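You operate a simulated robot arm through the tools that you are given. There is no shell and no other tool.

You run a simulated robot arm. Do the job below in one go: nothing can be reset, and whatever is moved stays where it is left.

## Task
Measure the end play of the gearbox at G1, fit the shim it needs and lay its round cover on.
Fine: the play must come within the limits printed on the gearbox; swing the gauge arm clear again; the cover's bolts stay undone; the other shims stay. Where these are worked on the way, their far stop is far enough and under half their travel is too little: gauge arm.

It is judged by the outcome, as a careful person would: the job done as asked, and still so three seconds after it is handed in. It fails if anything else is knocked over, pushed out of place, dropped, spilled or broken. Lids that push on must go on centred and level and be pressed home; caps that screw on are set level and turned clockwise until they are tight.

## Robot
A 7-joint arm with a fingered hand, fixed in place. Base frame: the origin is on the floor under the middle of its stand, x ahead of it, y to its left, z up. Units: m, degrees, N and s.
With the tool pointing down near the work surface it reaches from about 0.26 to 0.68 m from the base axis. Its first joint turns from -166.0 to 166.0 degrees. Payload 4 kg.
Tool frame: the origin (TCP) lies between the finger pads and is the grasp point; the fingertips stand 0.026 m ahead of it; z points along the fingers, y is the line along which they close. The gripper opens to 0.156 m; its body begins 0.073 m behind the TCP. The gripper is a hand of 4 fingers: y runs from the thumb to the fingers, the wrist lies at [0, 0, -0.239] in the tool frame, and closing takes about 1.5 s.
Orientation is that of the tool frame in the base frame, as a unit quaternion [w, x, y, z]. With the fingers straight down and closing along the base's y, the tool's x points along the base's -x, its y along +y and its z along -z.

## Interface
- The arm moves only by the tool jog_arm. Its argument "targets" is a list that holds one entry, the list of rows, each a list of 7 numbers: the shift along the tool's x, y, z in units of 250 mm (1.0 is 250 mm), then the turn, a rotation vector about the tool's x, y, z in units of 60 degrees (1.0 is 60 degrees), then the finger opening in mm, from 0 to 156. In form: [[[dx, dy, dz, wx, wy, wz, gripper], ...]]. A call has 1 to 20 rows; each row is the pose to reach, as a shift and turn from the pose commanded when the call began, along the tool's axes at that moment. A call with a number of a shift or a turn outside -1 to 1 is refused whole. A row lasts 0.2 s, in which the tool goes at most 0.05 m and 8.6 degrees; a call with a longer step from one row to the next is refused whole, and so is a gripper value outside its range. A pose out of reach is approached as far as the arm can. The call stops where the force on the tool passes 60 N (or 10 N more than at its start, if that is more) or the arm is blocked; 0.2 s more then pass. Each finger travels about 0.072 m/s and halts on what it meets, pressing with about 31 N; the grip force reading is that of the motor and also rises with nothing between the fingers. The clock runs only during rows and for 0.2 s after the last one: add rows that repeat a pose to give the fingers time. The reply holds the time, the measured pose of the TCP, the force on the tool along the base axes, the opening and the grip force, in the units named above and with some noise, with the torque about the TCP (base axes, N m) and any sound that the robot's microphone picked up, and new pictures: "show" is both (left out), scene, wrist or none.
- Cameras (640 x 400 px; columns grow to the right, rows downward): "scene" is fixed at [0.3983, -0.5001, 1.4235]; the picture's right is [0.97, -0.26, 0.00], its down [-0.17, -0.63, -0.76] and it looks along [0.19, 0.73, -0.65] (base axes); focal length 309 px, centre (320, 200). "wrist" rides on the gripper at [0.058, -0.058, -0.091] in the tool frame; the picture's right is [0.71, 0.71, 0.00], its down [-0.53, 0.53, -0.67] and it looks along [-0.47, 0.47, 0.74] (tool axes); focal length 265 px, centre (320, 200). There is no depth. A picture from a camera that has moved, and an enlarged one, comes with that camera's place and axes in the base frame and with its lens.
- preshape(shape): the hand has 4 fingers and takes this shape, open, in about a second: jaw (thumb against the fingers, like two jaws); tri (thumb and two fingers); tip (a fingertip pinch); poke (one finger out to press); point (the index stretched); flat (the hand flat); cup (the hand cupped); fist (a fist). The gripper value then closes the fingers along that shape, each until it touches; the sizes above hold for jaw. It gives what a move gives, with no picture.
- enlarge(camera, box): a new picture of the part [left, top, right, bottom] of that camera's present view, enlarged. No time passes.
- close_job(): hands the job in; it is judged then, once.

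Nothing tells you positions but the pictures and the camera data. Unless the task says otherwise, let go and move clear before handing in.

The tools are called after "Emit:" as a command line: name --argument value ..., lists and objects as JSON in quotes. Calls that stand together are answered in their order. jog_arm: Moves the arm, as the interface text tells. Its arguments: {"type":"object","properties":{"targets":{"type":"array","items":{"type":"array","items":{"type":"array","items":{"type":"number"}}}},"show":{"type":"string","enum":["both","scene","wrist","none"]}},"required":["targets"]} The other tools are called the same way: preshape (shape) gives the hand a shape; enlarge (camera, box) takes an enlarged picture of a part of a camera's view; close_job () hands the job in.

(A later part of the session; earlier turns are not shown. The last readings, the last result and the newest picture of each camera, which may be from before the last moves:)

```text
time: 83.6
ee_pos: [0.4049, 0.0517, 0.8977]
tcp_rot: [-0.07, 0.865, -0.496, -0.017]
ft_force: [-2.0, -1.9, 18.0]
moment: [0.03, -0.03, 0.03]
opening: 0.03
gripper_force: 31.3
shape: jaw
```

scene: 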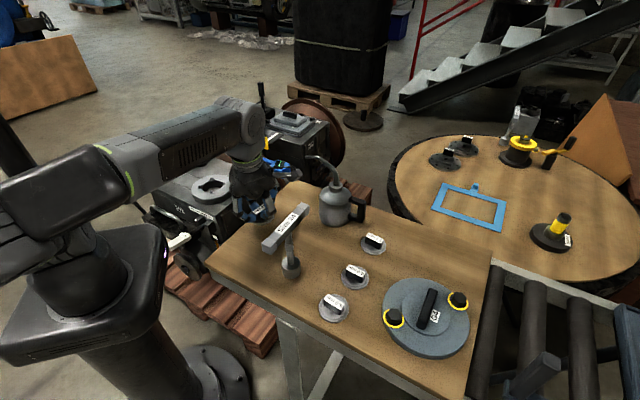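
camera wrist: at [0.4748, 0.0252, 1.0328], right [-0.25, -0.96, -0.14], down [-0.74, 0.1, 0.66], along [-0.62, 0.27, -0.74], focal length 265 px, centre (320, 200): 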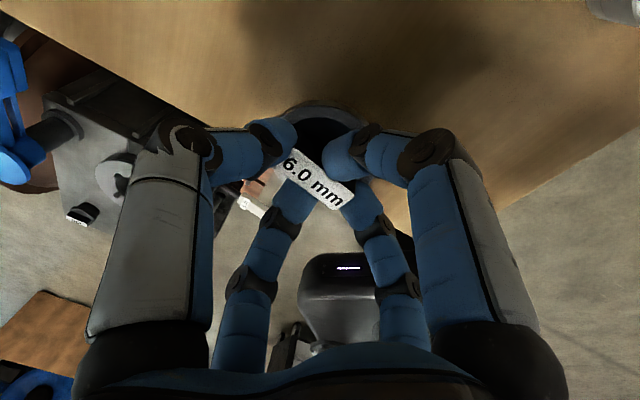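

The shim is resting on the bench (18 N). I open the fingers and lift away.

Emit:
jog_arm --targets '[[[-0.0005, -0.0005, -0.006, 0, 0, 0, 0], [-0.0005, -0.0005, -0.006, 0, 0, 0, 40], [-0.0005, -0.0005, -0.006, 0, 0, 0, 70], [-0.0005, -0.0005, -0.006, 0, 0, 0, 70], [-0.0005, -0.0005, -0.006, 0, 0, 0, 70], [-0.01, -0.01, -0.1, 0, 0, 0, 70], [-0.03, -0.03, -0.29, 0, 0, 0, 70], [-0.05, -0.05, -0.48, 0, 0, 0, 70], [-0.065, -0.065, -0.63, 0, 0, 0, 70]]]' --show "both"

```text
time: 85.6
ee_pos: [0.4024, 0.0518, 1.0584]
tcp_rot: [-0.068, 0.866, -0.495, -0.018]
ft_force: [-0.3, 0.5, -0.6]
moment: [-0.02, 0.02, -0.04]
opening: 0.0698
gripper_force: 0.1
shape: jaw
camera wrist: at [0.4784, 0.0195, 1.1494], right [-0.25, -0.96, -0.14], down [-0.74, 0.1, 0.66], along [-0.62, 0.27, -0.74], focal length 265 px, centre (320, 200)
```

scene: 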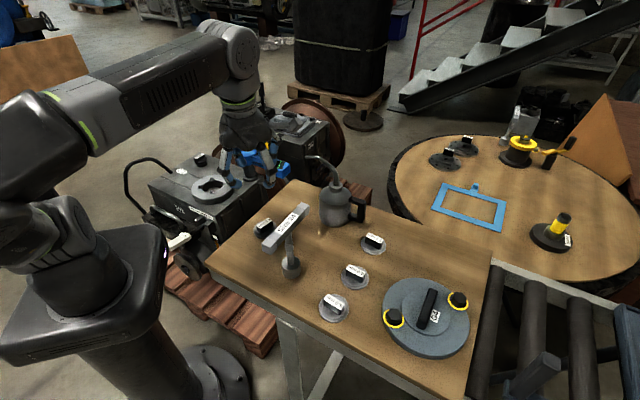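
wrist: 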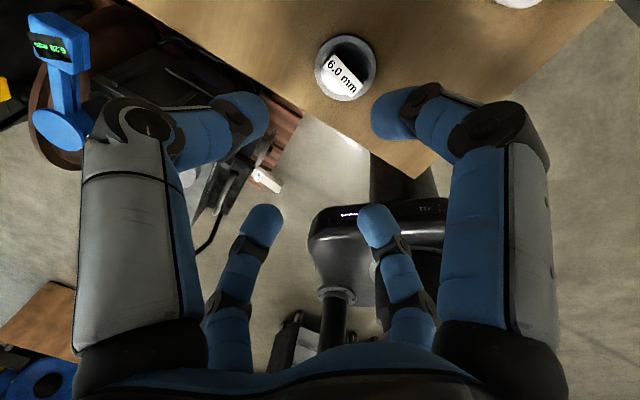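

The shim stands on the bench at about (0.405, 0.057) with its long side near azimuth 30°. I switch to the tip pinch and turn the hand so the pinch closes across the thin side.

Emit:
preshape --shape "tip"

Emit:
jog_arm --targets '[[[0, 0, -0.06, -0.007, 0.019, 0.13, 80], [0, 0, -0.12, -0.013, 0.037, 0.26, 70], [0, 0, -0.12, -0.02, 0.056, 0.392, 60], [0, 0, -0.12, -0.027, 0.074, 0.523, 60], [0, 0, -0.12, -0.034, 0.093, 0.654, 60], [0, 0, -0.12, -0.04, 0.111, 0.784, 60], [0, 0, -0.12, -0.047, 0.13, 0.915, 60]]]' --show "none"

Emit:
jog_arm --targets '[[[0, 0, 0, 0, 0, 0.14, 60], [0, 0, 0, 0, 0, 0.28, 60], [0, 0, 0, 0, 0, 0.42, 60], [0, 0, 0, 0, 0, 0.58, 60]]]' --show "both"

```text
time: 86.5
ee_pos: [0.4028, 0.0518, 1.0564]
tcp_rot: [-0.069, 0.865, -0.497, -0.018]
ft_force: [-0.3, -0.7, 0.1]
moment: [-0.02, -0.01, -0.04]
opening: 0.1558
gripper_force: 0.1
shape: tip
```

```text
time: 88.1
ee_pos: [0.4037, 0.0476, 1.088]
tcp_rot: [0.0, -0.538, 0.843, 0.004]
ft_force: [0.5, -0.6, -0.3]
moment: [-0.03, 0.03, -0.03]
opening: 0.0604
gripper_force: 0.0
shape: tip
```

```text
refused: row 4 steps farther than a row can; nothing moved
```

Emit:
jog_arm --targets '[[[0, 0, 0, 0, 0, 0.117, 60], [0, 0, 0, 0, 0, 0.234, 60], [0, 0, 0, 0, 0, 0.351, 60], [0, 0, 0, 0, 0, 0.468, 60], [0, 0, 0, 0, 0, 0.585, 60]]]' --show "both"

```text
time: 89.3
ee_pos: [0.4023, 0.0463, 1.0864]
tcp_rot: [-0.003, -0.26, 0.966, 0.002]
ft_force: [-0.3, 0.8, 0.8]
moment: [0.02, -0.01, -0.01]
opening: 0.0603
gripper_force: 0.0
shape: tip
camera wrist: at [0.3825, -0.0326, 1.1784], right [-0.97, 0.26, 0.01], down [0.19, 0.72, 0.67], along [0.17, 0.65, -0.74], focal length 265 px, centre (320, 200)
```

scene: 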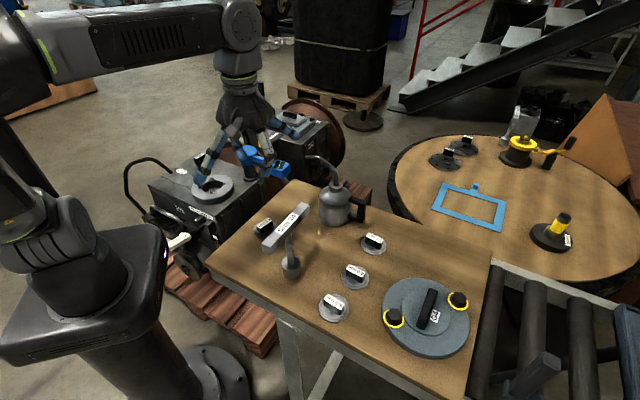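
wrist: 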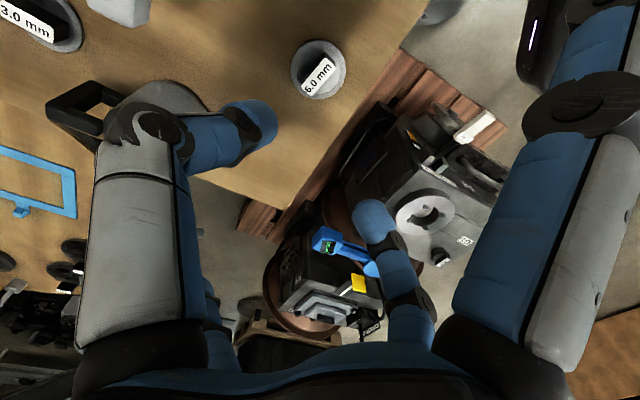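

Emit:
enlarge --camera "wrist" --box '[280, 30, 360, 110]'

Emit:
enlarge --camera "scene" --box '[240, 205, 300, 255]'

```text
5.00 times, centred on (320, 70) of wrist
camera zoom: at [0.3825, -0.0326, 1.1784], right [-0.97, 0.26, 0.01], down [0.19, 0.72, 0.67], along [0.17, 0.65, -0.74], focal length 1327 px, centre (320, 850)
```

zoom: 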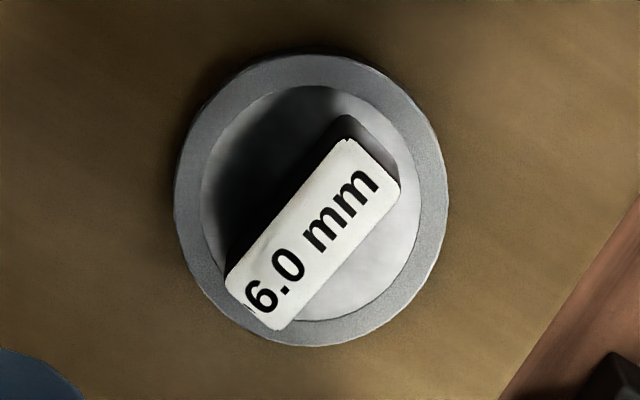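

```text
8.00 times, centred on (270, 230) of scene
camera zoom: at [0.3983, -0.5001, 1.4235], right [0.97, -0.26, 0.0], down [-0.17, -0.63, -0.76], along [0.19, 0.73, -0.65], focal length 2473 px, centre (720, -40)
```

zoom: 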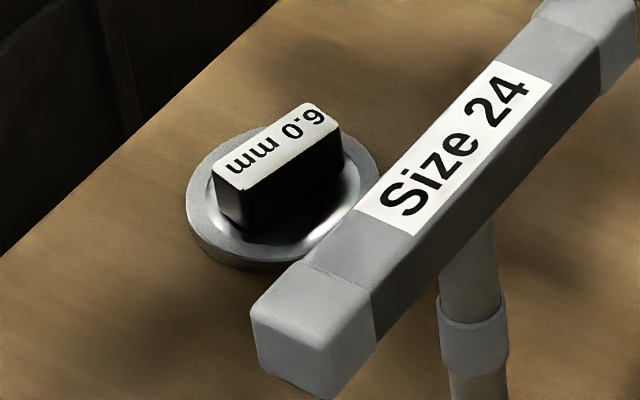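

The shim is at (0.407, 0.0535), long side at 32°. I align and lower to a low hover with the pinch 60 mm open.

Emit:
jog_arm --targets '[[[-0.015, 0.008, 0.15, 0, 0, -0.02, 60], [-0.031, 0.016, 0.3, 0, 0, -0.038, 60], [-0.031, 0.016, 0.47, 0, 0, -0.038, 60], [-0.031, 0.016, 0.626, 0, 0, -0.038, 60]]]' --show "both"

Emit:
enlarge --camera "scene" --box '[220, 150, 330, 250]'

```text
time: 90.3
ee_pos: [0.407, 0.0568, 0.9307]
tcp_rot: [-0.001, -0.281, 0.96, 0.003]
ft_force: [0.2, -0.4, -0.1]
moment: [0.01, 0.02, 0.0]
opening: 0.0604
gripper_force: 0.0
shape: tip
camera wrist: at [0.3893, -0.023, 1.0219], right [-0.98, 0.22, 0.0], down [0.16, 0.72, 0.67], along [0.14, 0.66, -0.74], focal length 265 px, centre (320, 200)
```

scene: 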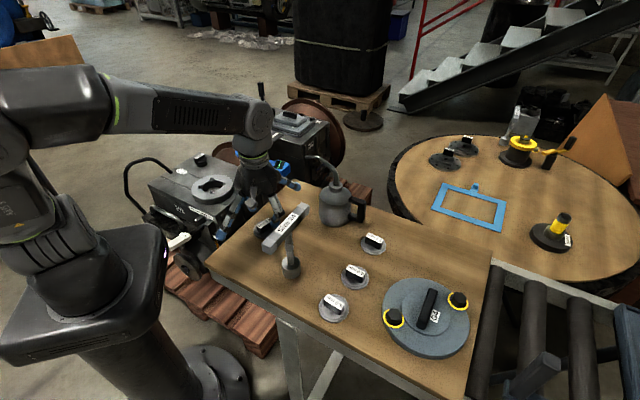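
wrist: 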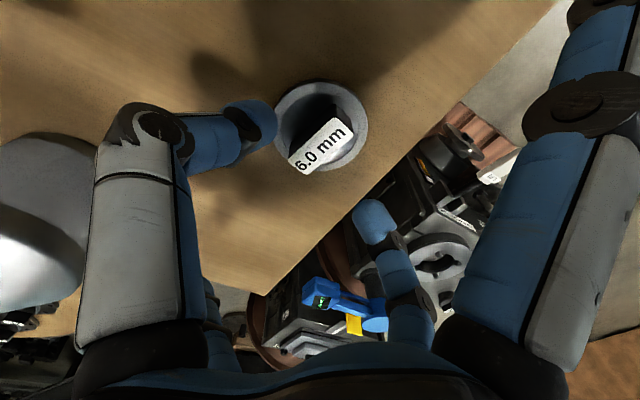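

```text
4.00 times, centred on (275, 200) of scene
camera zoom: at [0.3983, -0.5001, 1.4235], right [0.97, -0.26, 0.0], down [-0.17, -0.63, -0.76], along [0.19, 0.73, -0.65], focal length 1236 px, centre (500, 200)
```

zoom: 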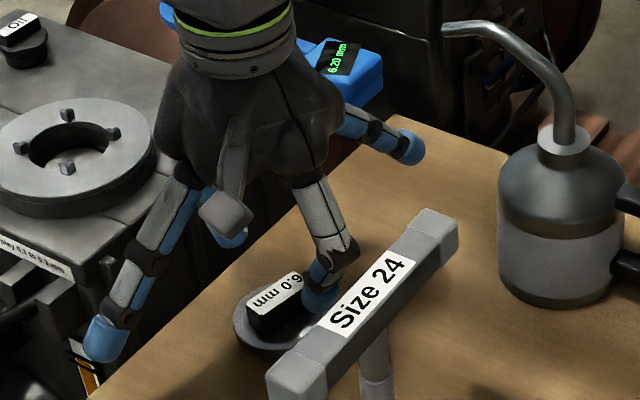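

Aligned. I lower the last 3 cm and pinch the block.

Emit:
jog_arm --targets '[[[0.003, -0.005, 0.06, 0, 0, 0, 60], [0.003, -0.005, 0.1, 0, 0, 0, 60], [0.003, -0.005, 0.122, 0, 0, 0, 60], [0.003, -0.005, 0.122, 0, 0, 0, 30], [0.003, -0.005, 0.122, 0, 0, 0, 0], [0.003, -0.005, 0.122, 0, 0, 0, 0], [0.003, -0.005, 0.122, 0, 0, 0, 0], [0.003, -0.005, 0.122, 0, 0, 0, 0]]]' --show "both"

Emit:
enlarge --camera "scene" --box '[230, 170, 320, 250]'

Emit:
enlarge --camera "wrist" --box '[240, 80, 400, 220]'

```text
time: 92.1
ee_pos: [0.4064, 0.055, 0.8994]
tcp_rot: [-0.001, -0.281, 0.96, 0.002]
ft_force: [0.1, 0.4, 0.0]
moment: [-0.02, 0.01, 0.02]
opening: 0.0119
gripper_force: 31.0
shape: tip
camera wrist: at [0.3901, -0.0252, 0.9922], right [-0.98, 0.22, 0.0], down [0.16, 0.72, 0.67], along [0.14, 0.66, -0.74], focal length 265 px, centre (320, 200)
```

scene: 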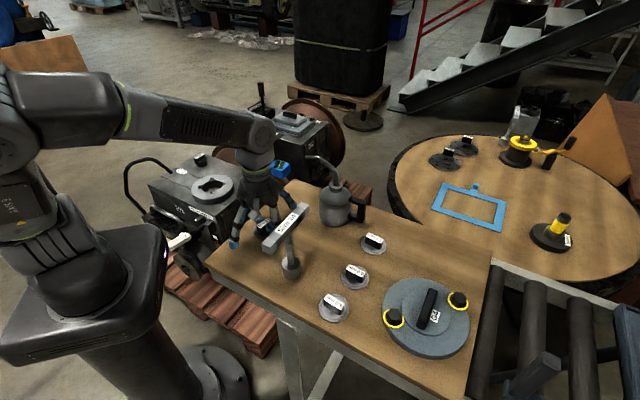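
wrist: 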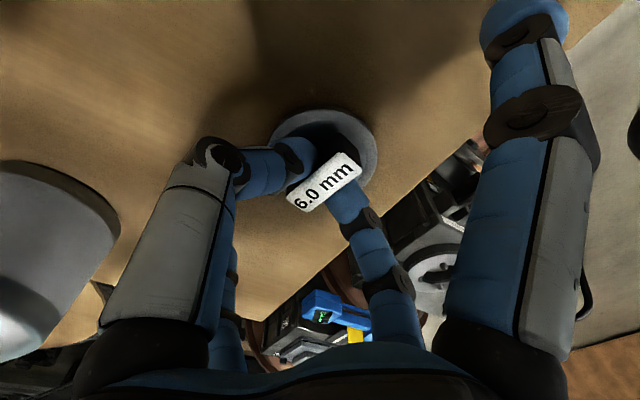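

```text
5.00 times, centred on (275, 210) of scene
camera zoom: at [0.3983, -0.5001, 1.4235], right [0.97, -0.26, 0.0], down [-0.17, -0.63, -0.76], along [0.19, 0.73, -0.65], focal length 1546 px, centre (545, 150)
```

zoom: 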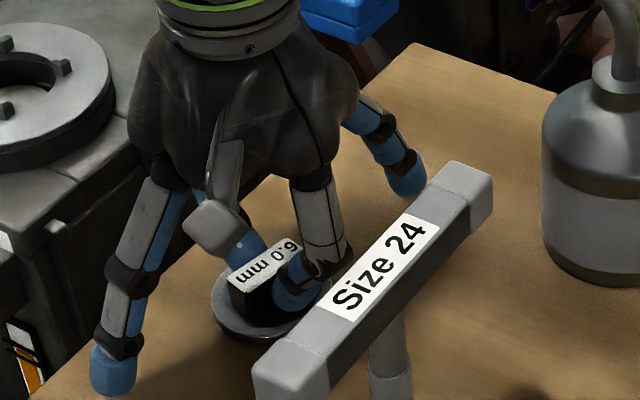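

```text
2.86 times, centred on (320, 150) of wrist
camera zoom: at [0.3901, -0.0252, 0.9922], right [-0.98, 0.22, 0.0], down [0.16, 0.72, 0.67], along [0.14, 0.66, -0.74], focal length 758 px, centre (320, 343)
```

zoom: 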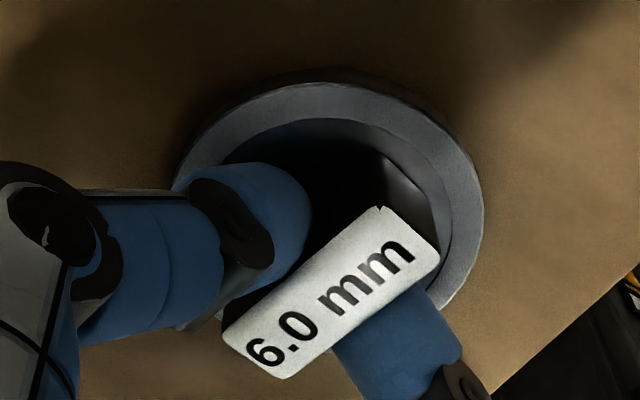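

The two-finger pinch holds (31 N) across the thin side. I lift straight up.

Emit:
jog_arm --targets '[[[0, 0, -0.04, 0, 0, 0, 0], [0, 0, -0.12, 0, 0, 0, 0], [0, 0, -0.28, 0, 0, 0, 0], [0, 0, -0.44, 0, 0, 0, 0], [0, 0, -0.6, 0, 0, 0, 0], [0, 0, -0.76, 0, 0, 0, 0], [0, 0, -0.88, 0, 0, 0, 0]]]' --show "both"

Emit:
enlarge --camera "scene" --box '[200, 90, 310, 190]'

```text
time: 93.7
ee_pos: [0.407, 0.052, 1.1196]
tcp_rot: [-0.001, -0.279, 0.96, 0.002]
ft_force: [0.2, 0.2, -1.7]
moment: [-0.05, 0.01, 0.0]
opening: 0.0117
gripper_force: 31.5
shape: tip
camera wrist: at [0.3901, -0.027, 1.2117], right [-0.98, 0.22, 0.0], down [0.16, 0.72, 0.67], along [0.14, 0.66, -0.74], focal length 265 px, centre (320, 200)
```

scene: 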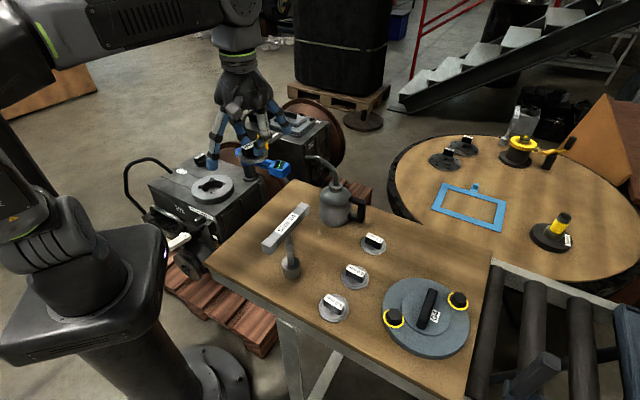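
wrist: 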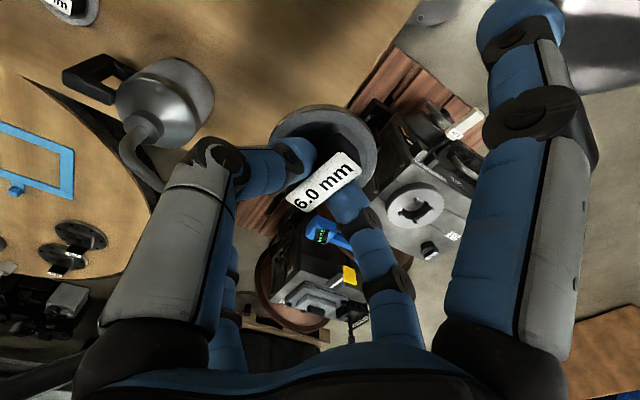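

```text
4.00 times, centred on (255, 140) of scene
camera zoom: at [0.3983, -0.5001, 1.4235], right [0.97, -0.26, 0.0], down [-0.17, -0.63, -0.76], along [0.19, 0.73, -0.65], focal length 1236 px, centre (580, 440)
```

zoom: 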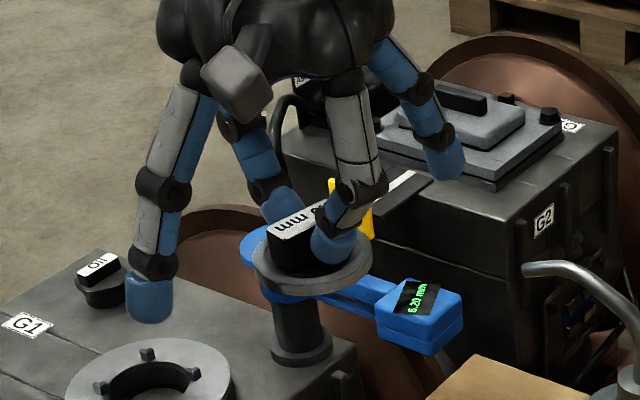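

The shim hangs level. I carry it toward G1 again.

Emit:
jog_arm --targets '[[[-0.045, 0.145, 0.013, 0, 0, -0.022, 0], [-0.09, 0.29, 0.027, 0, 0, -0.044, 0], [-0.135, 0.436, 0.04, 0, 0, -0.066, 0], [-0.18, 0.581, 0.053, 0, 0, -0.089, 0], [-0.224, 0.727, 0.067, 0, 0, -0.111, 0], [-0.269, 0.872, 0.08, 0, 0, -0.133, 0]]]' --show "none"

Emit:
jog_arm --targets '[[[-0.017, 0.141, 0.1, 0, 0, -0.021, 0], [-0.034, 0.282, 0.2, 0, 0, -0.042, 0], [-0.05, 0.424, 0.3, 0, 0, -0.063, 0], [-0.067, 0.565, 0.4, 0, 0, -0.084, 0], [-0.084, 0.706, 0.5, 0, 0, -0.105, 0], [-0.101, 0.847, 0.6, 0, 0, -0.127, 0]]]' --show "none"

```text
time: 95.1
ee_pos: [0.345, 0.2735, 1.1009]
tcp_rot: [-0.001, -0.346, 0.938, 0.004]
ft_force: [0.0, 0.3, -1.9]
moment: [0.04, 0.02, -0.01]
opening: 0.0119
gripper_force: 31.0
shape: tip
```

```text
time: 96.5
ee_pos: [0.2262, 0.4514, 0.9534]
tcp_rot: [0.0, -0.409, 0.913, 0.002]
ft_force: [0.2, -0.6, -1.9]
moment: [-0.03, -0.02, 0.0]
opening: 0.0119
gripper_force: 30.8
shape: tip
```

Now above G1; I move over the bore and lower to about 2 cm above the lugs.

Emit:
jog_arm --targets '[[[-0.1, 0.085, 0.1, 0, 0, 0, 0], [-0.2, 0.17, 0.22, 0, 0, 0, 0], [-0.3, 0.25, 0.36, 0, 0, 0, 0], [-0.363, 0.306, 0.5, 0, 0, 0, 0], [-0.363, 0.306, 0.66, 0, 0, 0, 0], [-0.363, 0.306, 0.8, 0, 0, 0, 0], [-0.363, 0.306, 0.88, 0, 0, 0, 0]]]' --show "both"

Emit:
enlarge --camera "scene" --box '[170, 120, 270, 210]'

Emit:
enlarge --camera "wrist" --box '[220, 20, 460, 200]'

```text
time: 98.1
ee_pos: [0.2301, 0.573, 0.7318]
tcp_rot: [-0.001, -0.407, 0.913, 0.003]
ft_force: [-0.2, -0.6, -1.8]
moment: [-0.03, 0.02, 0.0]
opening: 0.0117
gripper_force: 31.1
shape: tip
camera wrist: at [0.2348, 0.4909, 0.8233], right [-1.0, -0.05, 0.0], down [-0.04, 0.74, 0.67], along [-0.04, 0.67, -0.74], focal length 265 px, centre (320, 200)
```

scene: 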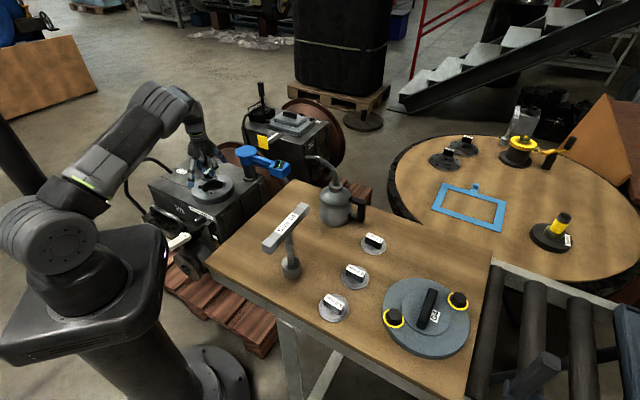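
wrist: 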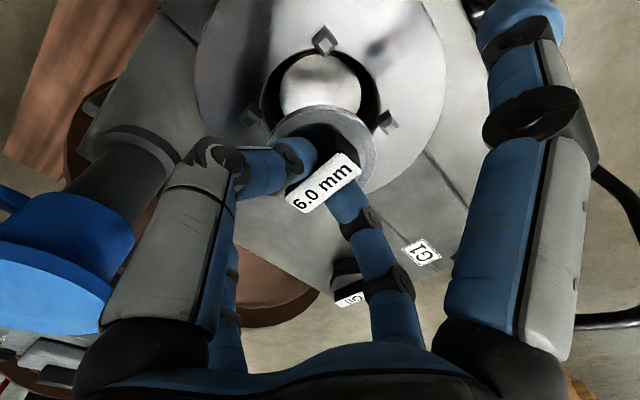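

```text
4.44 times, centred on (220, 165) of scene
camera zoom: at [0.3983, -0.5001, 1.4235], right [0.97, -0.26, 0.0], down [-0.17, -0.63, -0.76], along [0.19, 0.73, -0.65], focal length 1374 px, centre (764, 356)
```

zoom: 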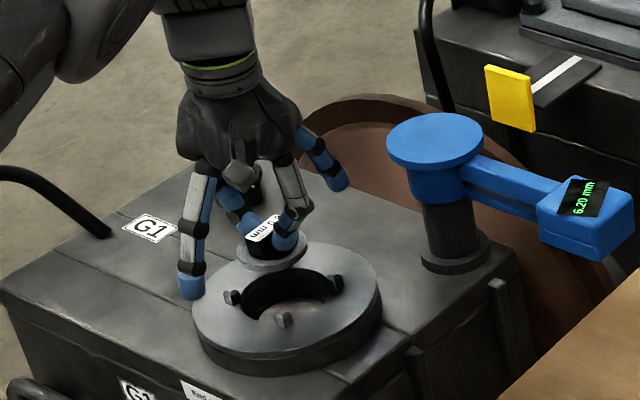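

```text
2.22 times, centred on (340, 110) of wrist
camera zoom: at [0.2348, 0.4909, 0.8233], right [-1.0, -0.05, 0.0], down [-0.04, 0.74, 0.67], along [-0.04, 0.67, -0.74], focal length 590 px, centre (276, 400)
```

zoom: 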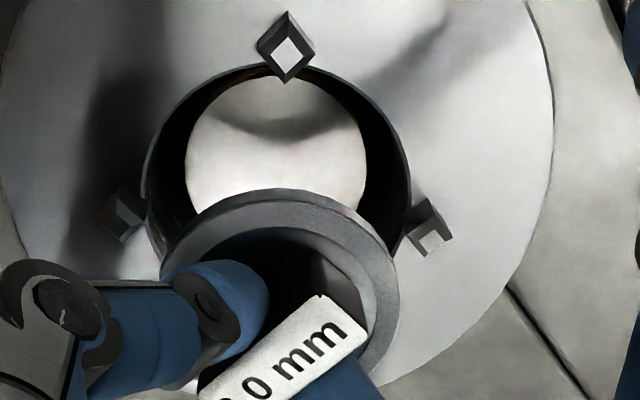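

Shim, bore and floor disc all centre within about 1 mm of (0.230, 0.572). I lower straight down, slowly near the end.

Emit:
jog_arm --targets '[[[0, 0, 0.1, 0, 0, 0, 0], [0, 0, 0.2, 0, 0, 0, 0], [0, 0, 0.25, 0, 0, 0, 0], [0, 0, 0.27, 0, 0, 0, 0]]]' --show "wrist"

Emit:
enlarge --camera "scene" --box '[180, 140, 250, 210]'

```text
time: 99.1
ee_pos: [0.2304, 0.5718, 0.6655]
tcp_rot: [0.0, -0.407, 0.913, 0.004]
ft_force: [-0.4, -0.9, -1.0]
moment: [-0.04, 0.05, 0.02]
opening: 0.0118
gripper_force: 31.0
shape: tip
camera wrist: at [0.2358, 0.4897, 0.7577], right [-1.0, -0.06, 0.0], down [-0.04, 0.74, 0.67], along [-0.04, 0.67, -0.74], focal length 265 px, centre (320, 200)
```

wrist: 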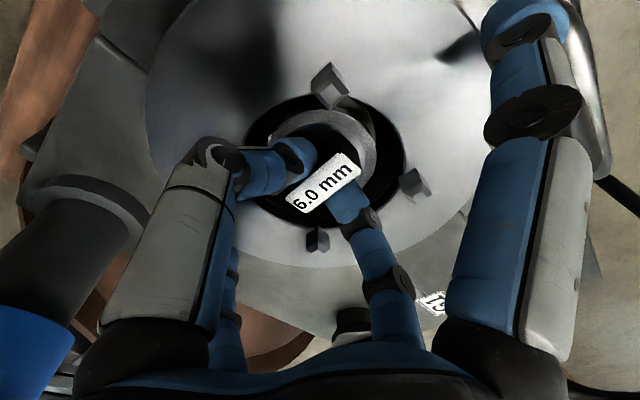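

```text
5.71 times, centred on (215, 175) of scene
camera zoom: at [0.3983, -0.5001, 1.4235], right [0.97, -0.26, 0.0], down [-0.17, -0.63, -0.76], along [0.19, 0.73, -0.65], focal length 1766 px, centre (920, 343)
```

zoom: 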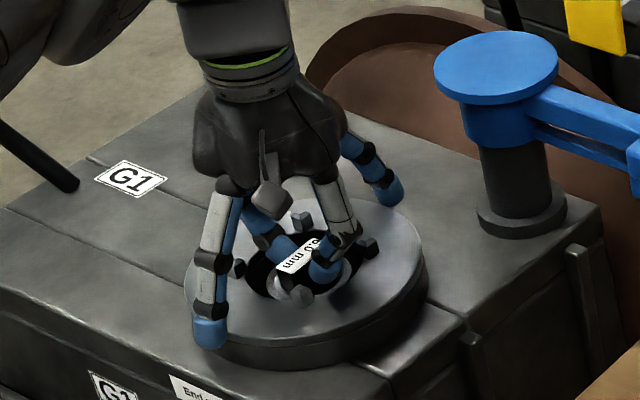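

No contact yet. Continuing in small steps with force checks.

Emit:
jog_arm --targets '[[[0, 0, 0.012, 0, 0, 0, 0], [0, 0, 0.024, 0, 0, 0, 0]]]' --show "none"

```text
time: 99.7
ee_pos: [0.2311, 0.5709, 0.6589]
tcp_rot: [-0.001, -0.407, 0.913, 0.002]
ft_force: [-0.5, -1.2, -1.0]
moment: [-0.07, 0.05, 0.05]
opening: 0.0118
gripper_force: 31.6
shape: tip
```

Emit:
jog_arm --targets '[[[0, 0, 0.008, 0, 0, 0, 0], [0, 0, 0.014, 0, 0, 0, 0]]]' --show "none"

```text
time: 100.3
ee_pos: [0.2319, 0.5719, 0.6564]
tcp_rot: [-0.001, -0.408, 0.913, 0.004]
ft_force: [-0.4, -3.3, 5.8]
moment: [-0.06, 0.12, 0.06]
opening: 0.0116
gripper_force: 30.8
shape: tip
```

Emit:
jog_arm --targets '[[[0, 0, 0.005, 0, 0, 0, 0]]]' --show "wrist"

Emit:
enlarge --camera "scene" --box '[190, 155, 240, 205]'

Emit:
enlarge --camera "wrist" --box '[240, 70, 440, 260]'

```text
time: 100.7
ee_pos: [0.2312, 0.5736, 0.6559]
tcp_rot: [0.001, -0.407, 0.913, 0.004]
ft_force: [2.0, -6.2, 16.9]
moment: [-0.01, 0.17, 0.03]
opening: 0.0122
gripper_force: 31.1
shape: tip
camera wrist: at [0.2365, 0.4902, 0.748], right [-1.0, -0.05, 0.0], down [-0.04, 0.74, 0.67], along [-0.04, 0.67, -0.74], focal length 265 px, centre (320, 200)
```

wrist: 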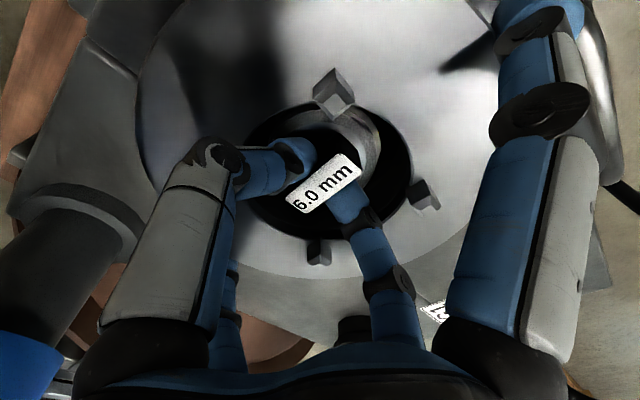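

```text
8.00 times, centred on (215, 180) of scene
camera zoom: at [0.3983, -0.5001, 1.4235], right [0.97, -0.26, 0.0], down [-0.17, -0.63, -0.76], along [0.19, 0.73, -0.65], focal length 2473 px, centre (1160, 360)
```

zoom: 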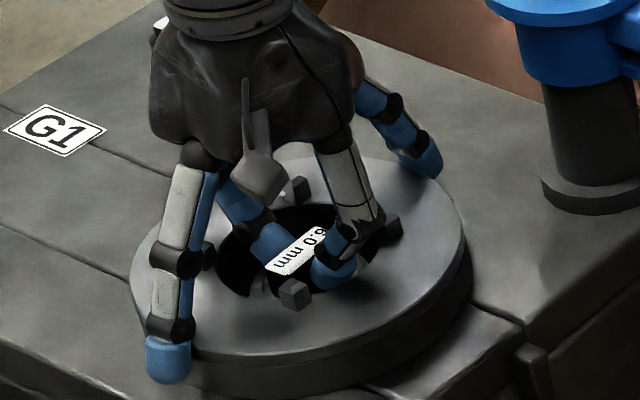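

```text
2.11 times, centred on (340, 165) of wrist
camera zoom: at [0.2365, 0.4902, 0.748], right [-1.0, -0.05, 0.0], down [-0.04, 0.74, 0.67], along [-0.04, 0.67, -0.74], focal length 559 px, centre (278, 274)
```

zoom: 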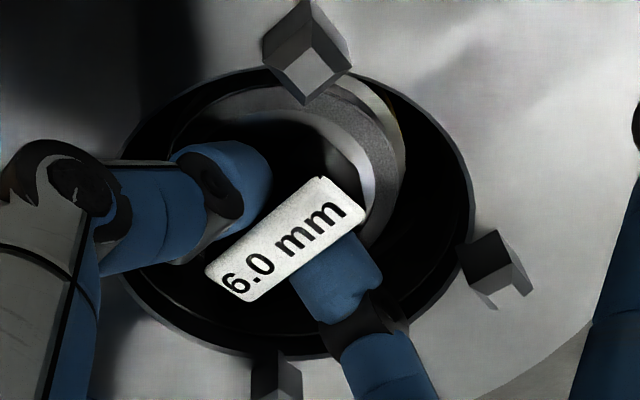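

Contact is firm and centred (17 N with almost no moment), so the shim is seated on the floor disc. I relieve the pressure, open the pinch a little and rise.

Emit:
jog_arm --targets '[[[0, 0, -0.005, 0, 0, 0, 0], [0, 0, -0.005, 0, 0, 0, 20], [0, 0, -0.005, 0, 0, 0, 34], [0, 0, -0.005, 0, 0, 0, 34], [0, 0, -0.005, 0, 0, 0, 34], [0, 0, -0.03, 0, 0, 0, 34], [0, 0, -0.08, 0, 0, 0, 34], [0, 0, -0.2, 0, 0, 0, 34], [0, 0, -0.38, 0, 0, 0, 34], [0, 0, -0.56, 0, 0, 0, 34], [0, 0, -0.74, 0, 0, 0, 34]]]' --show "both"

Emit:
enlarge --camera "scene" --box '[185, 165, 240, 210]'

Emit:
enlarge --camera "wrist" --box '[230, 10, 430, 150]'

```text
time: 103.1
ee_pos: [0.2306, 0.571, 0.8402]
tcp_rot: [-0.001, -0.409, 0.913, 0.002]
ft_force: [-0.2, -0.5, -0.4]
moment: [0.02, -0.01, -0.01]
opening: 0.0339
gripper_force: 0.0
shape: tip
camera wrist: at [0.236, 0.4889, 0.9318], right [-1.0, -0.06, 0.0], down [-0.04, 0.74, 0.67], along [-0.04, 0.67, -0.74], focal length 265 px, centre (320, 200)
```

scene: 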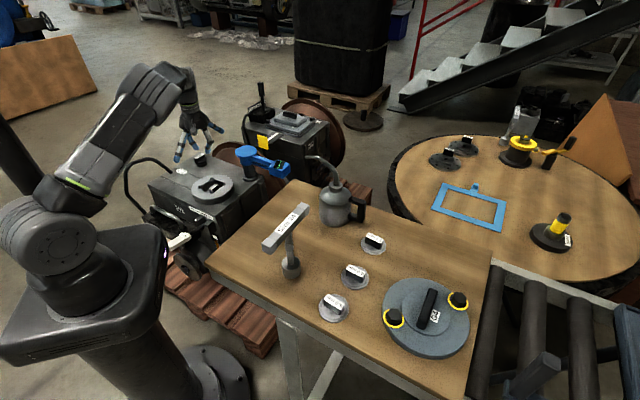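
wrist: 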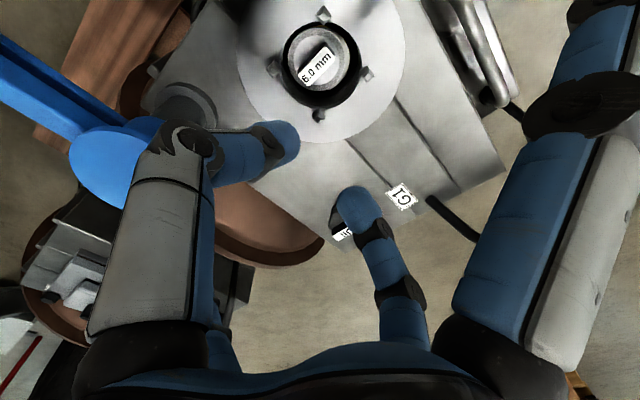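

```text
8.89 times, centred on (212, 188) of scene
camera zoom: at [0.3983, -0.5001, 1.4235], right [0.97, -0.26, 0.0], down [-0.17, -0.63, -0.76], along [0.19, 0.73, -0.65], focal length 2748 px, centre (1276, 311)
```

zoom: 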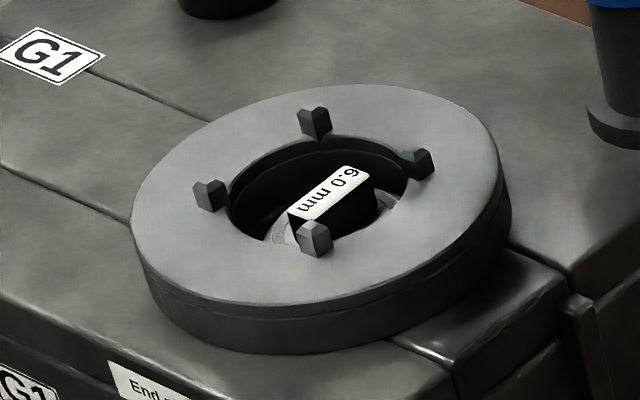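

```text
2.86 times, centred on (330, 80) of wrist
camera zoom: at [0.236, 0.4889, 0.9318], right [-1.0, -0.06, 0.0], down [-0.04, 0.74, 0.67], along [-0.04, 0.67, -0.74], focal length 758 px, centre (291, 543)
```

zoom: 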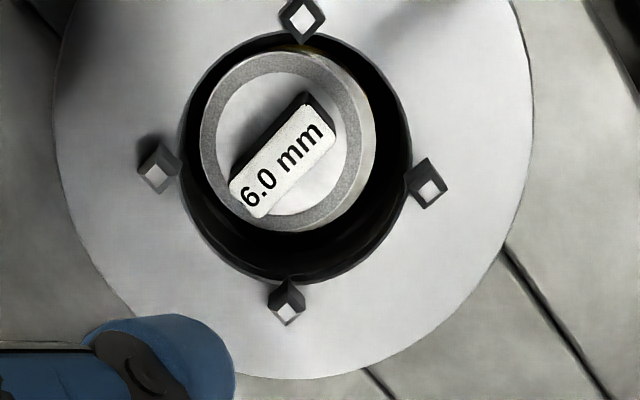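

The 6.0 mm shim lies flat on the floor disc. It looks a few millimetres off centre, so I check at higher zoom.

Emit:
enlarge --camera "wrist" --box '[270, 10, 380, 120]'

```text
3.64 times, centred on (325, 65) of wrist
camera zoom: at [0.236, 0.4889, 0.9318], right [-1.0, -0.06, 0.0], down [-0.04, 0.74, 0.67], along [-0.04, 0.67, -0.74], focal length 965 px, centre (302, 691)
```

zoom: 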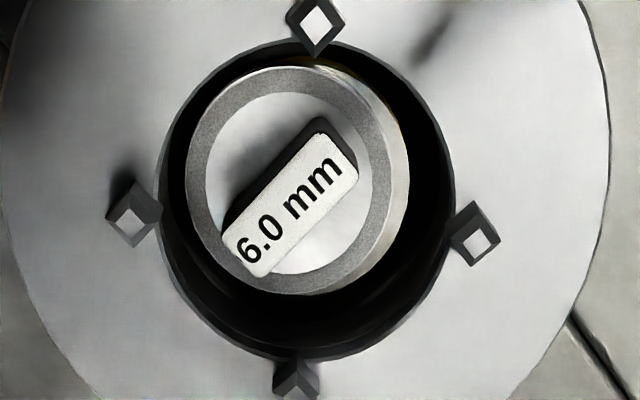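

The shim is about 5 mm off toward +x. I'll re-pinch it lightly, shift it back 5 mm and release without load.

Emit:
jog_arm --targets '[[[-0.005, -0.025, 0.15, 0, 0, 0, 34], [-0.005, -0.025, 0.3, 0, 0, 0, 34], [-0.005, -0.025, 0.45, 0, 0, 0, 34], [-0.005, -0.025, 0.58, 0, 0, 0, 34], [-0.005, -0.025, 0.68, 0, 0, 0, 34], [-0.005, -0.025, 0.725, 0, 0, 0, 34]]]' --show "both"

Emit:
enlarge --camera "wrist" --box '[240, 70, 440, 260]'

```text
time: 104.5
ee_pos: [0.2361, 0.5694, 0.6598]
tcp_rot: [0.0, -0.408, 0.913, 0.005]
ft_force: [-2.7, 1.5, 10.7]
moment: [0.13, 0.13, -0.03]
opening: 0.0336
gripper_force: 0.2
shape: tip
camera wrist: at [0.2411, 0.4865, 0.7525], right [-1.0, -0.06, 0.0], down [-0.04, 0.74, 0.67], along [-0.04, 0.67, -0.74], focal length 265 px, centre (320, 200)
```

scene: 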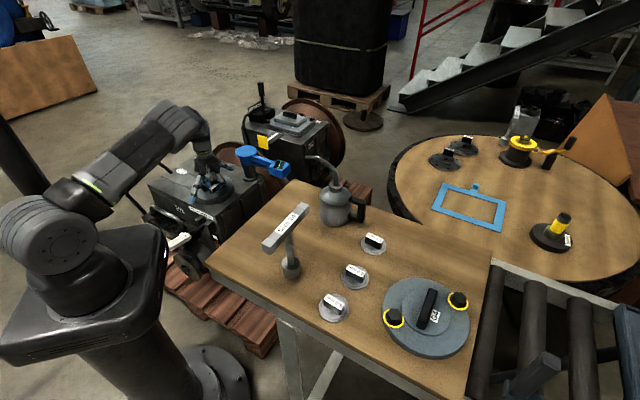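
wrist: 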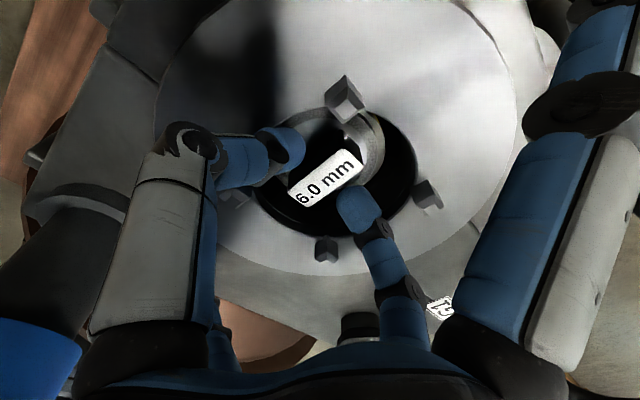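

```text
2.11 times, centred on (340, 165) of wrist
camera zoom: at [0.2411, 0.4865, 0.7525], right [-1.0, -0.06, 0.0], down [-0.04, 0.74, 0.67], along [-0.04, 0.67, -0.74], focal length 559 px, centre (278, 274)
```

zoom: 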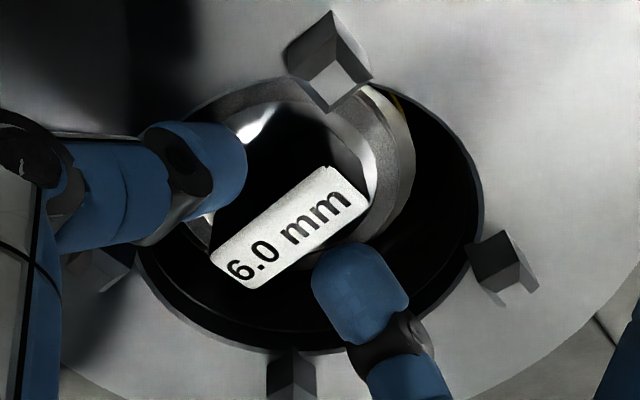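

The wider-open fingers just touch the rim here; I rise 1 mm and close the pinch at this height.

Emit:
jog_arm --targets '[[[0, 0, -0.006, 0, 0, 0, 34], [0, 0, -0.006, 0, 0, 0, 15], [0, 0, -0.006, 0, 0, 0, 0], [0, 0, -0.006, 0, 0, 0, 0], [0, 0, -0.006, 0, 0, 0, 0], [0, 0, -0.006, 0, 0, 0, 0]]]' --show "wrist"

Emit:
enlarge --camera "wrist" --box '[240, 70, 440, 260]'

```text
time: 105.9
ee_pos: [0.2383, 0.5687, 0.6606]
tcp_rot: [-0.001, -0.408, 0.913, 0.002]
ft_force: [0.0, 1.2, 0.7]
moment: [-0.01, 0.0, -0.03]
opening: 0.0213
gripper_force: 31.2
shape: tip
camera wrist: at [0.2419, 0.4854, 0.7528], right [-1.0, -0.06, 0.0], down [-0.04, 0.74, 0.67], along [-0.04, 0.67, -0.74], focal length 265 px, centre (320, 200)
```

wrist: 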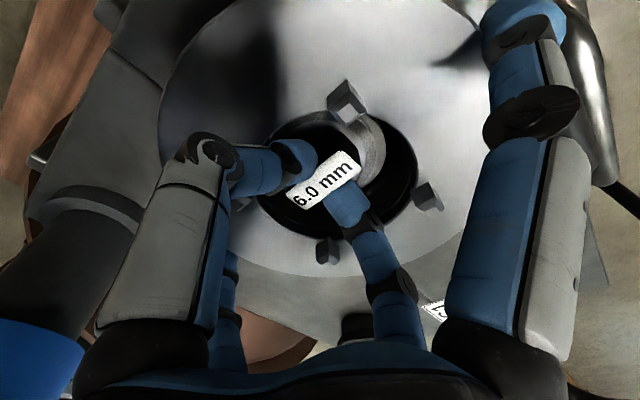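

```text
2.11 times, centred on (340, 165) of wrist
camera zoom: at [0.2419, 0.4854, 0.7528], right [-1.0, -0.06, 0.0], down [-0.04, 0.74, 0.67], along [-0.04, 0.67, -0.74], focal length 559 px, centre (278, 274)
```

zoom: 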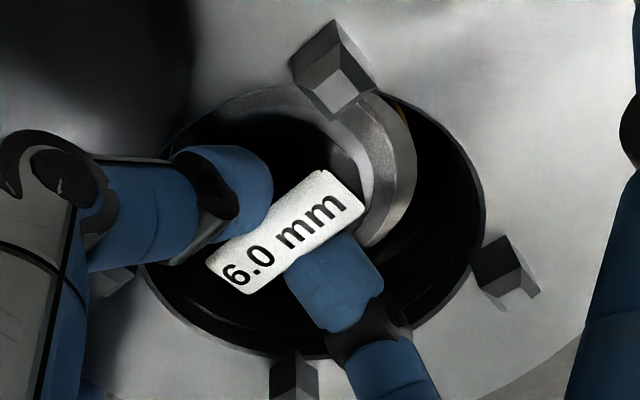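

Now gripping the block with no side load. I lift 1 mm, shift it 5 mm back toward −x, and set it down.

Emit:
jog_arm --targets '[[[0, 0, -0.004, 0, 0, 0, 0], [0.008, 0.0073, -0.004, 0, 0, 0, 0], [0.016, 0.0145, -0.004, 0, 0, 0, 0], [0.016, 0.0145, 0.0, 0, 0, 0, 0], [0.016, 0.0145, 0.001, 0, 0, 0, 0]]]' --show "wrist"

Emit:
enlarge --camera "wrist" --box '[240, 70, 440, 260]'

```text
time: 107.1
ee_pos: [0.2307, 0.5675, 0.6601]
tcp_rot: [0.0, -0.409, 0.913, 0.003]
ft_force: [0.6, 0.2, -0.3]
moment: [0.0, -0.05, 0.03]
opening: 0.0212
gripper_force: 30.9
shape: tip
camera wrist: at [0.2357, 0.4857, 0.7521], right [-1.0, -0.06, 0.0], down [-0.04, 0.74, 0.67], along [-0.04, 0.67, -0.74], focal length 265 px, centre (320, 200)
```

wrist: 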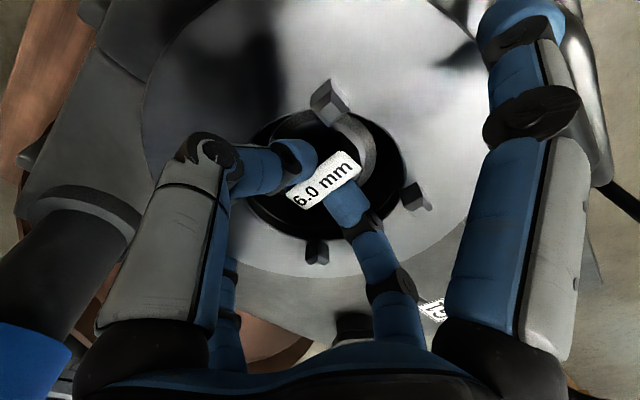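

```text
2.11 times, centred on (340, 165) of wrist
camera zoom: at [0.2357, 0.4857, 0.7521], right [-1.0, -0.06, 0.0], down [-0.04, 0.74, 0.67], along [-0.04, 0.67, -0.74], focal length 559 px, centre (278, 274)
```

zoom: 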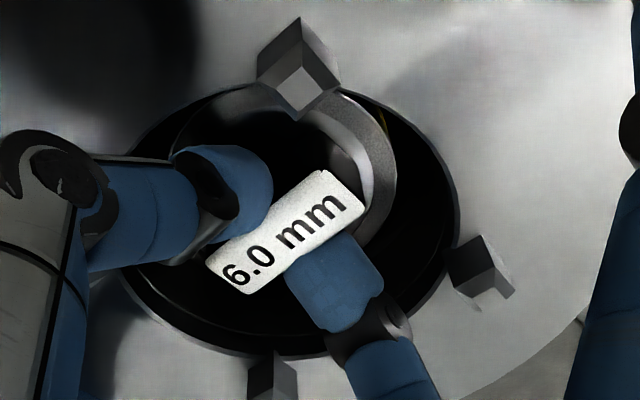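

The shim moved over and now covers the floor disc evenly. I release and rise to check.

Emit:
jog_arm --targets '[[[0, 0, 0, 0, 0, 0, 26], [0, 0, 0, 0, 0, 0, 32], [0, 0, 0, 0, 0, 0, 32], [0, 0, 0, 0, 0, 0, 32], [0, 0, -0.03, 0, 0, 0, 32], [0, 0, -0.1, 0, 0, 0, 32], [0, 0, -0.25, 0, 0, 0, 32], [0, 0, -0.43, 0, 0, 0, 32], [0, 0, -0.61, 0, 0, 0, 32], [0, 0, -0.79, 0, 0, 0, 32]]]' --show "wrist"

Emit:
enlarge --camera "wrist" --box '[270, 10, 380, 120]'

Emit:
enlarge --camera "scene" --box '[185, 165, 240, 210]'

```text
time: 109.3
ee_pos: [0.2321, 0.5646, 0.8579]
tcp_rot: [-0.001, -0.409, 0.913, 0.003]
ft_force: [-0.3, 0.0, 0.5]
moment: [0.01, -0.03, 0.02]
opening: 0.0321
gripper_force: 0.1
shape: tip
camera wrist: at [0.2372, 0.4835, 0.9497], right [-1.0, -0.06, 0.0], down [-0.04, 0.74, 0.67], along [-0.04, 0.67, -0.74], focal length 265 px, centre (320, 200)
```

wrist: 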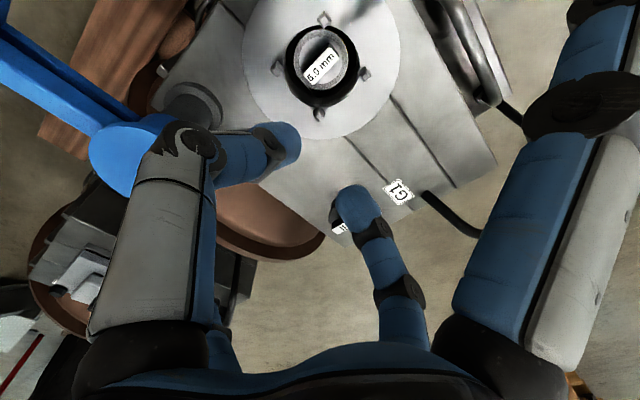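

```text
3.64 times, centred on (325, 65) of wrist
camera zoom: at [0.2372, 0.4835, 0.9497], right [-1.0, -0.06, 0.0], down [-0.04, 0.74, 0.67], along [-0.04, 0.67, -0.74], focal length 965 px, centre (302, 691)
```

zoom: 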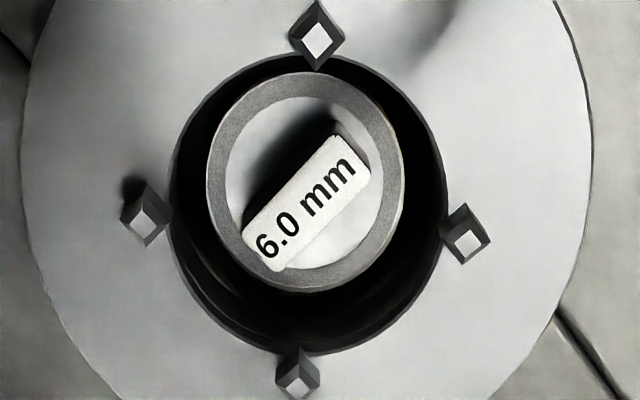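

```text
8.89 times, centred on (212, 188) of scene
camera zoom: at [0.3983, -0.5001, 1.4235], right [0.97, -0.26, 0.0], down [-0.17, -0.63, -0.76], along [0.19, 0.73, -0.65], focal length 2748 px, centre (1276, 311)
```

zoom: 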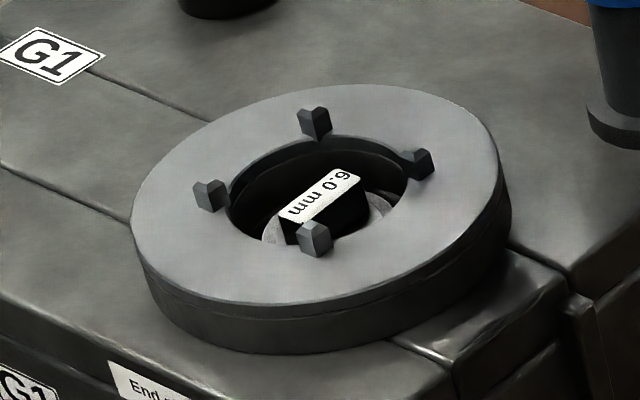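

The shim is now centred in the bore within a millimetre. Next the cover: its grip bar is at about (0.670, −0.255), top z ≈ 0.90, long side at azimuth 46°. I go back to the jaw shape and travel toward it at height.

Emit:
preshape --shape "jaw"

Emit:
jog_arm --targets '[[[0.038, -0.108, -0.12, 0, 0, 0, 90], [0.076, -0.215, -0.24, 0, 0, 0, 90], [0.114, -0.323, -0.36, 0, 0, 0, 90], [0.152, -0.43, -0.48, 0, 0, 0, 90], [0.19, -0.538, -0.6, 0, 0, 0, 90], [0.228, -0.646, -0.72, 0, 0, 0, 90], [0.266, -0.753, -0.84, 0, 0, 0, 90], [0.304, -0.861, -0.96, 0, 0, 0, 90]]]' --show "none"

Emit:
jog_arm --targets '[[[0.113, -0.15, -0.02, 0, 0, 0, 90], [0.226, -0.3, -0.04, 0, 0, 0, 90], [0.339, -0.45, -0.06, 0, 0, 0, 90], [0.452, -0.6, -0.08, 0, 0, 0, 90], [0.565, -0.75, -0.1, 0, 0, 0, 90], [0.68, -0.9, -0.1, 0, 0, 0, 90]]]' --show "scene"

```text
time: 110.2
ee_pos: [0.232, 0.5652, 0.8577]
tcp_rot: [0.0, -0.408, 0.913, 0.003]
ft_force: [-0.5, -0.1, 0.3]
moment: [-0.01, -0.01, -0.02]
opening: 0.156
gripper_force: 0.1
shape: jaw
```

```text
time: 112.0
ee_pos: [0.3475, 0.3656, 1.0952]
tcp_rot: [-0.002, -0.408, 0.913, 0.002]
ft_force: [-0.7, 0.9, 0.0]
moment: [0.01, -0.01, 0.02]
opening: 0.0905
gripper_force: 0.1
shape: jaw
```

```text
time: 113.4
ee_pos: [0.3985, 0.0877, 1.1197]
tcp_rot: [-0.001, -0.409, 0.912, 0.003]
ft_force: [0.0, 0.7, 0.5]
moment: [-0.01, -0.03, -0.01]
opening: 0.0907
gripper_force: 0.0
shape: jaw
```

scene: 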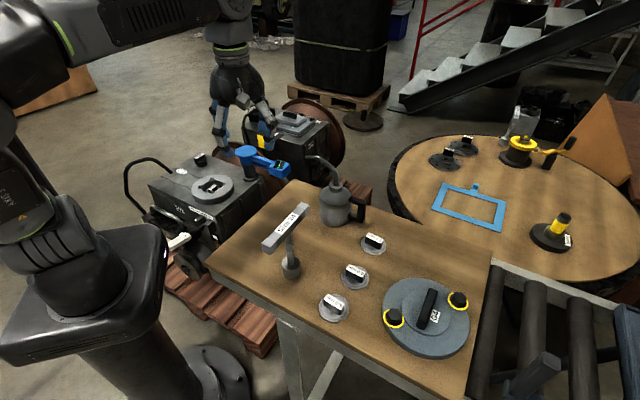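

Emit:
jog_arm --targets '[[[0.068, -0.15, -0.04, 0, 0, 0, 90], [0.136, -0.303, -0.08, 0, 0, 0, 90], [0.204, -0.455, -0.08, 0, 0, 0, 90], [0.273, -0.606, -0.08, 0, 0, 0, 90], [0.341, -0.758, -0.08, 0, 0, 0, 90], [0.409, -0.909, -0.06, 0, 0, 0, 90]]]' --show "both"

```text
time: 114.8
ee_pos: [0.4976, -0.1383, 1.1315]
tcp_rot: [-0.002, -0.408, 0.913, 0.003]
ft_force: [-0.9, 0.3, 0.1]
moment: [-0.05, 0.03, -0.02]
opening: 0.0904
gripper_force: 0.1
shape: jaw
camera wrist: at [0.5031, -0.2203, 1.2245], right [-1.0, -0.06, 0.0], down [-0.04, 0.74, 0.67], along [-0.04, 0.67, -0.74], focal length 265 px, centre (320, 200)
```

scene: 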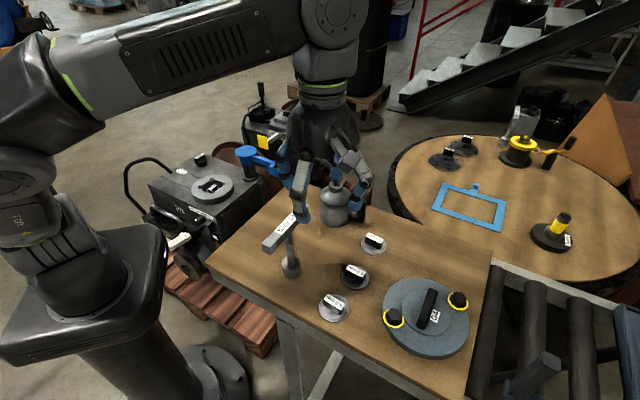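
wrist: 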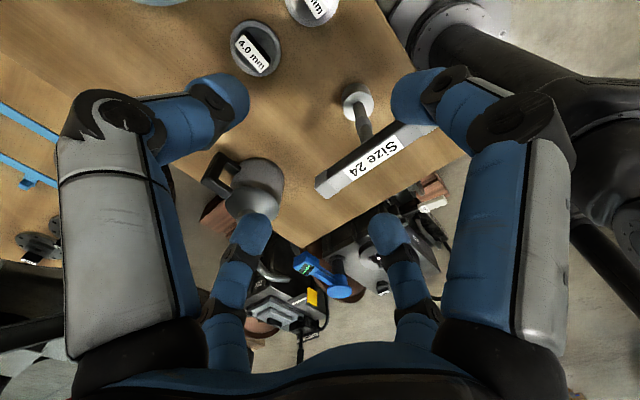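

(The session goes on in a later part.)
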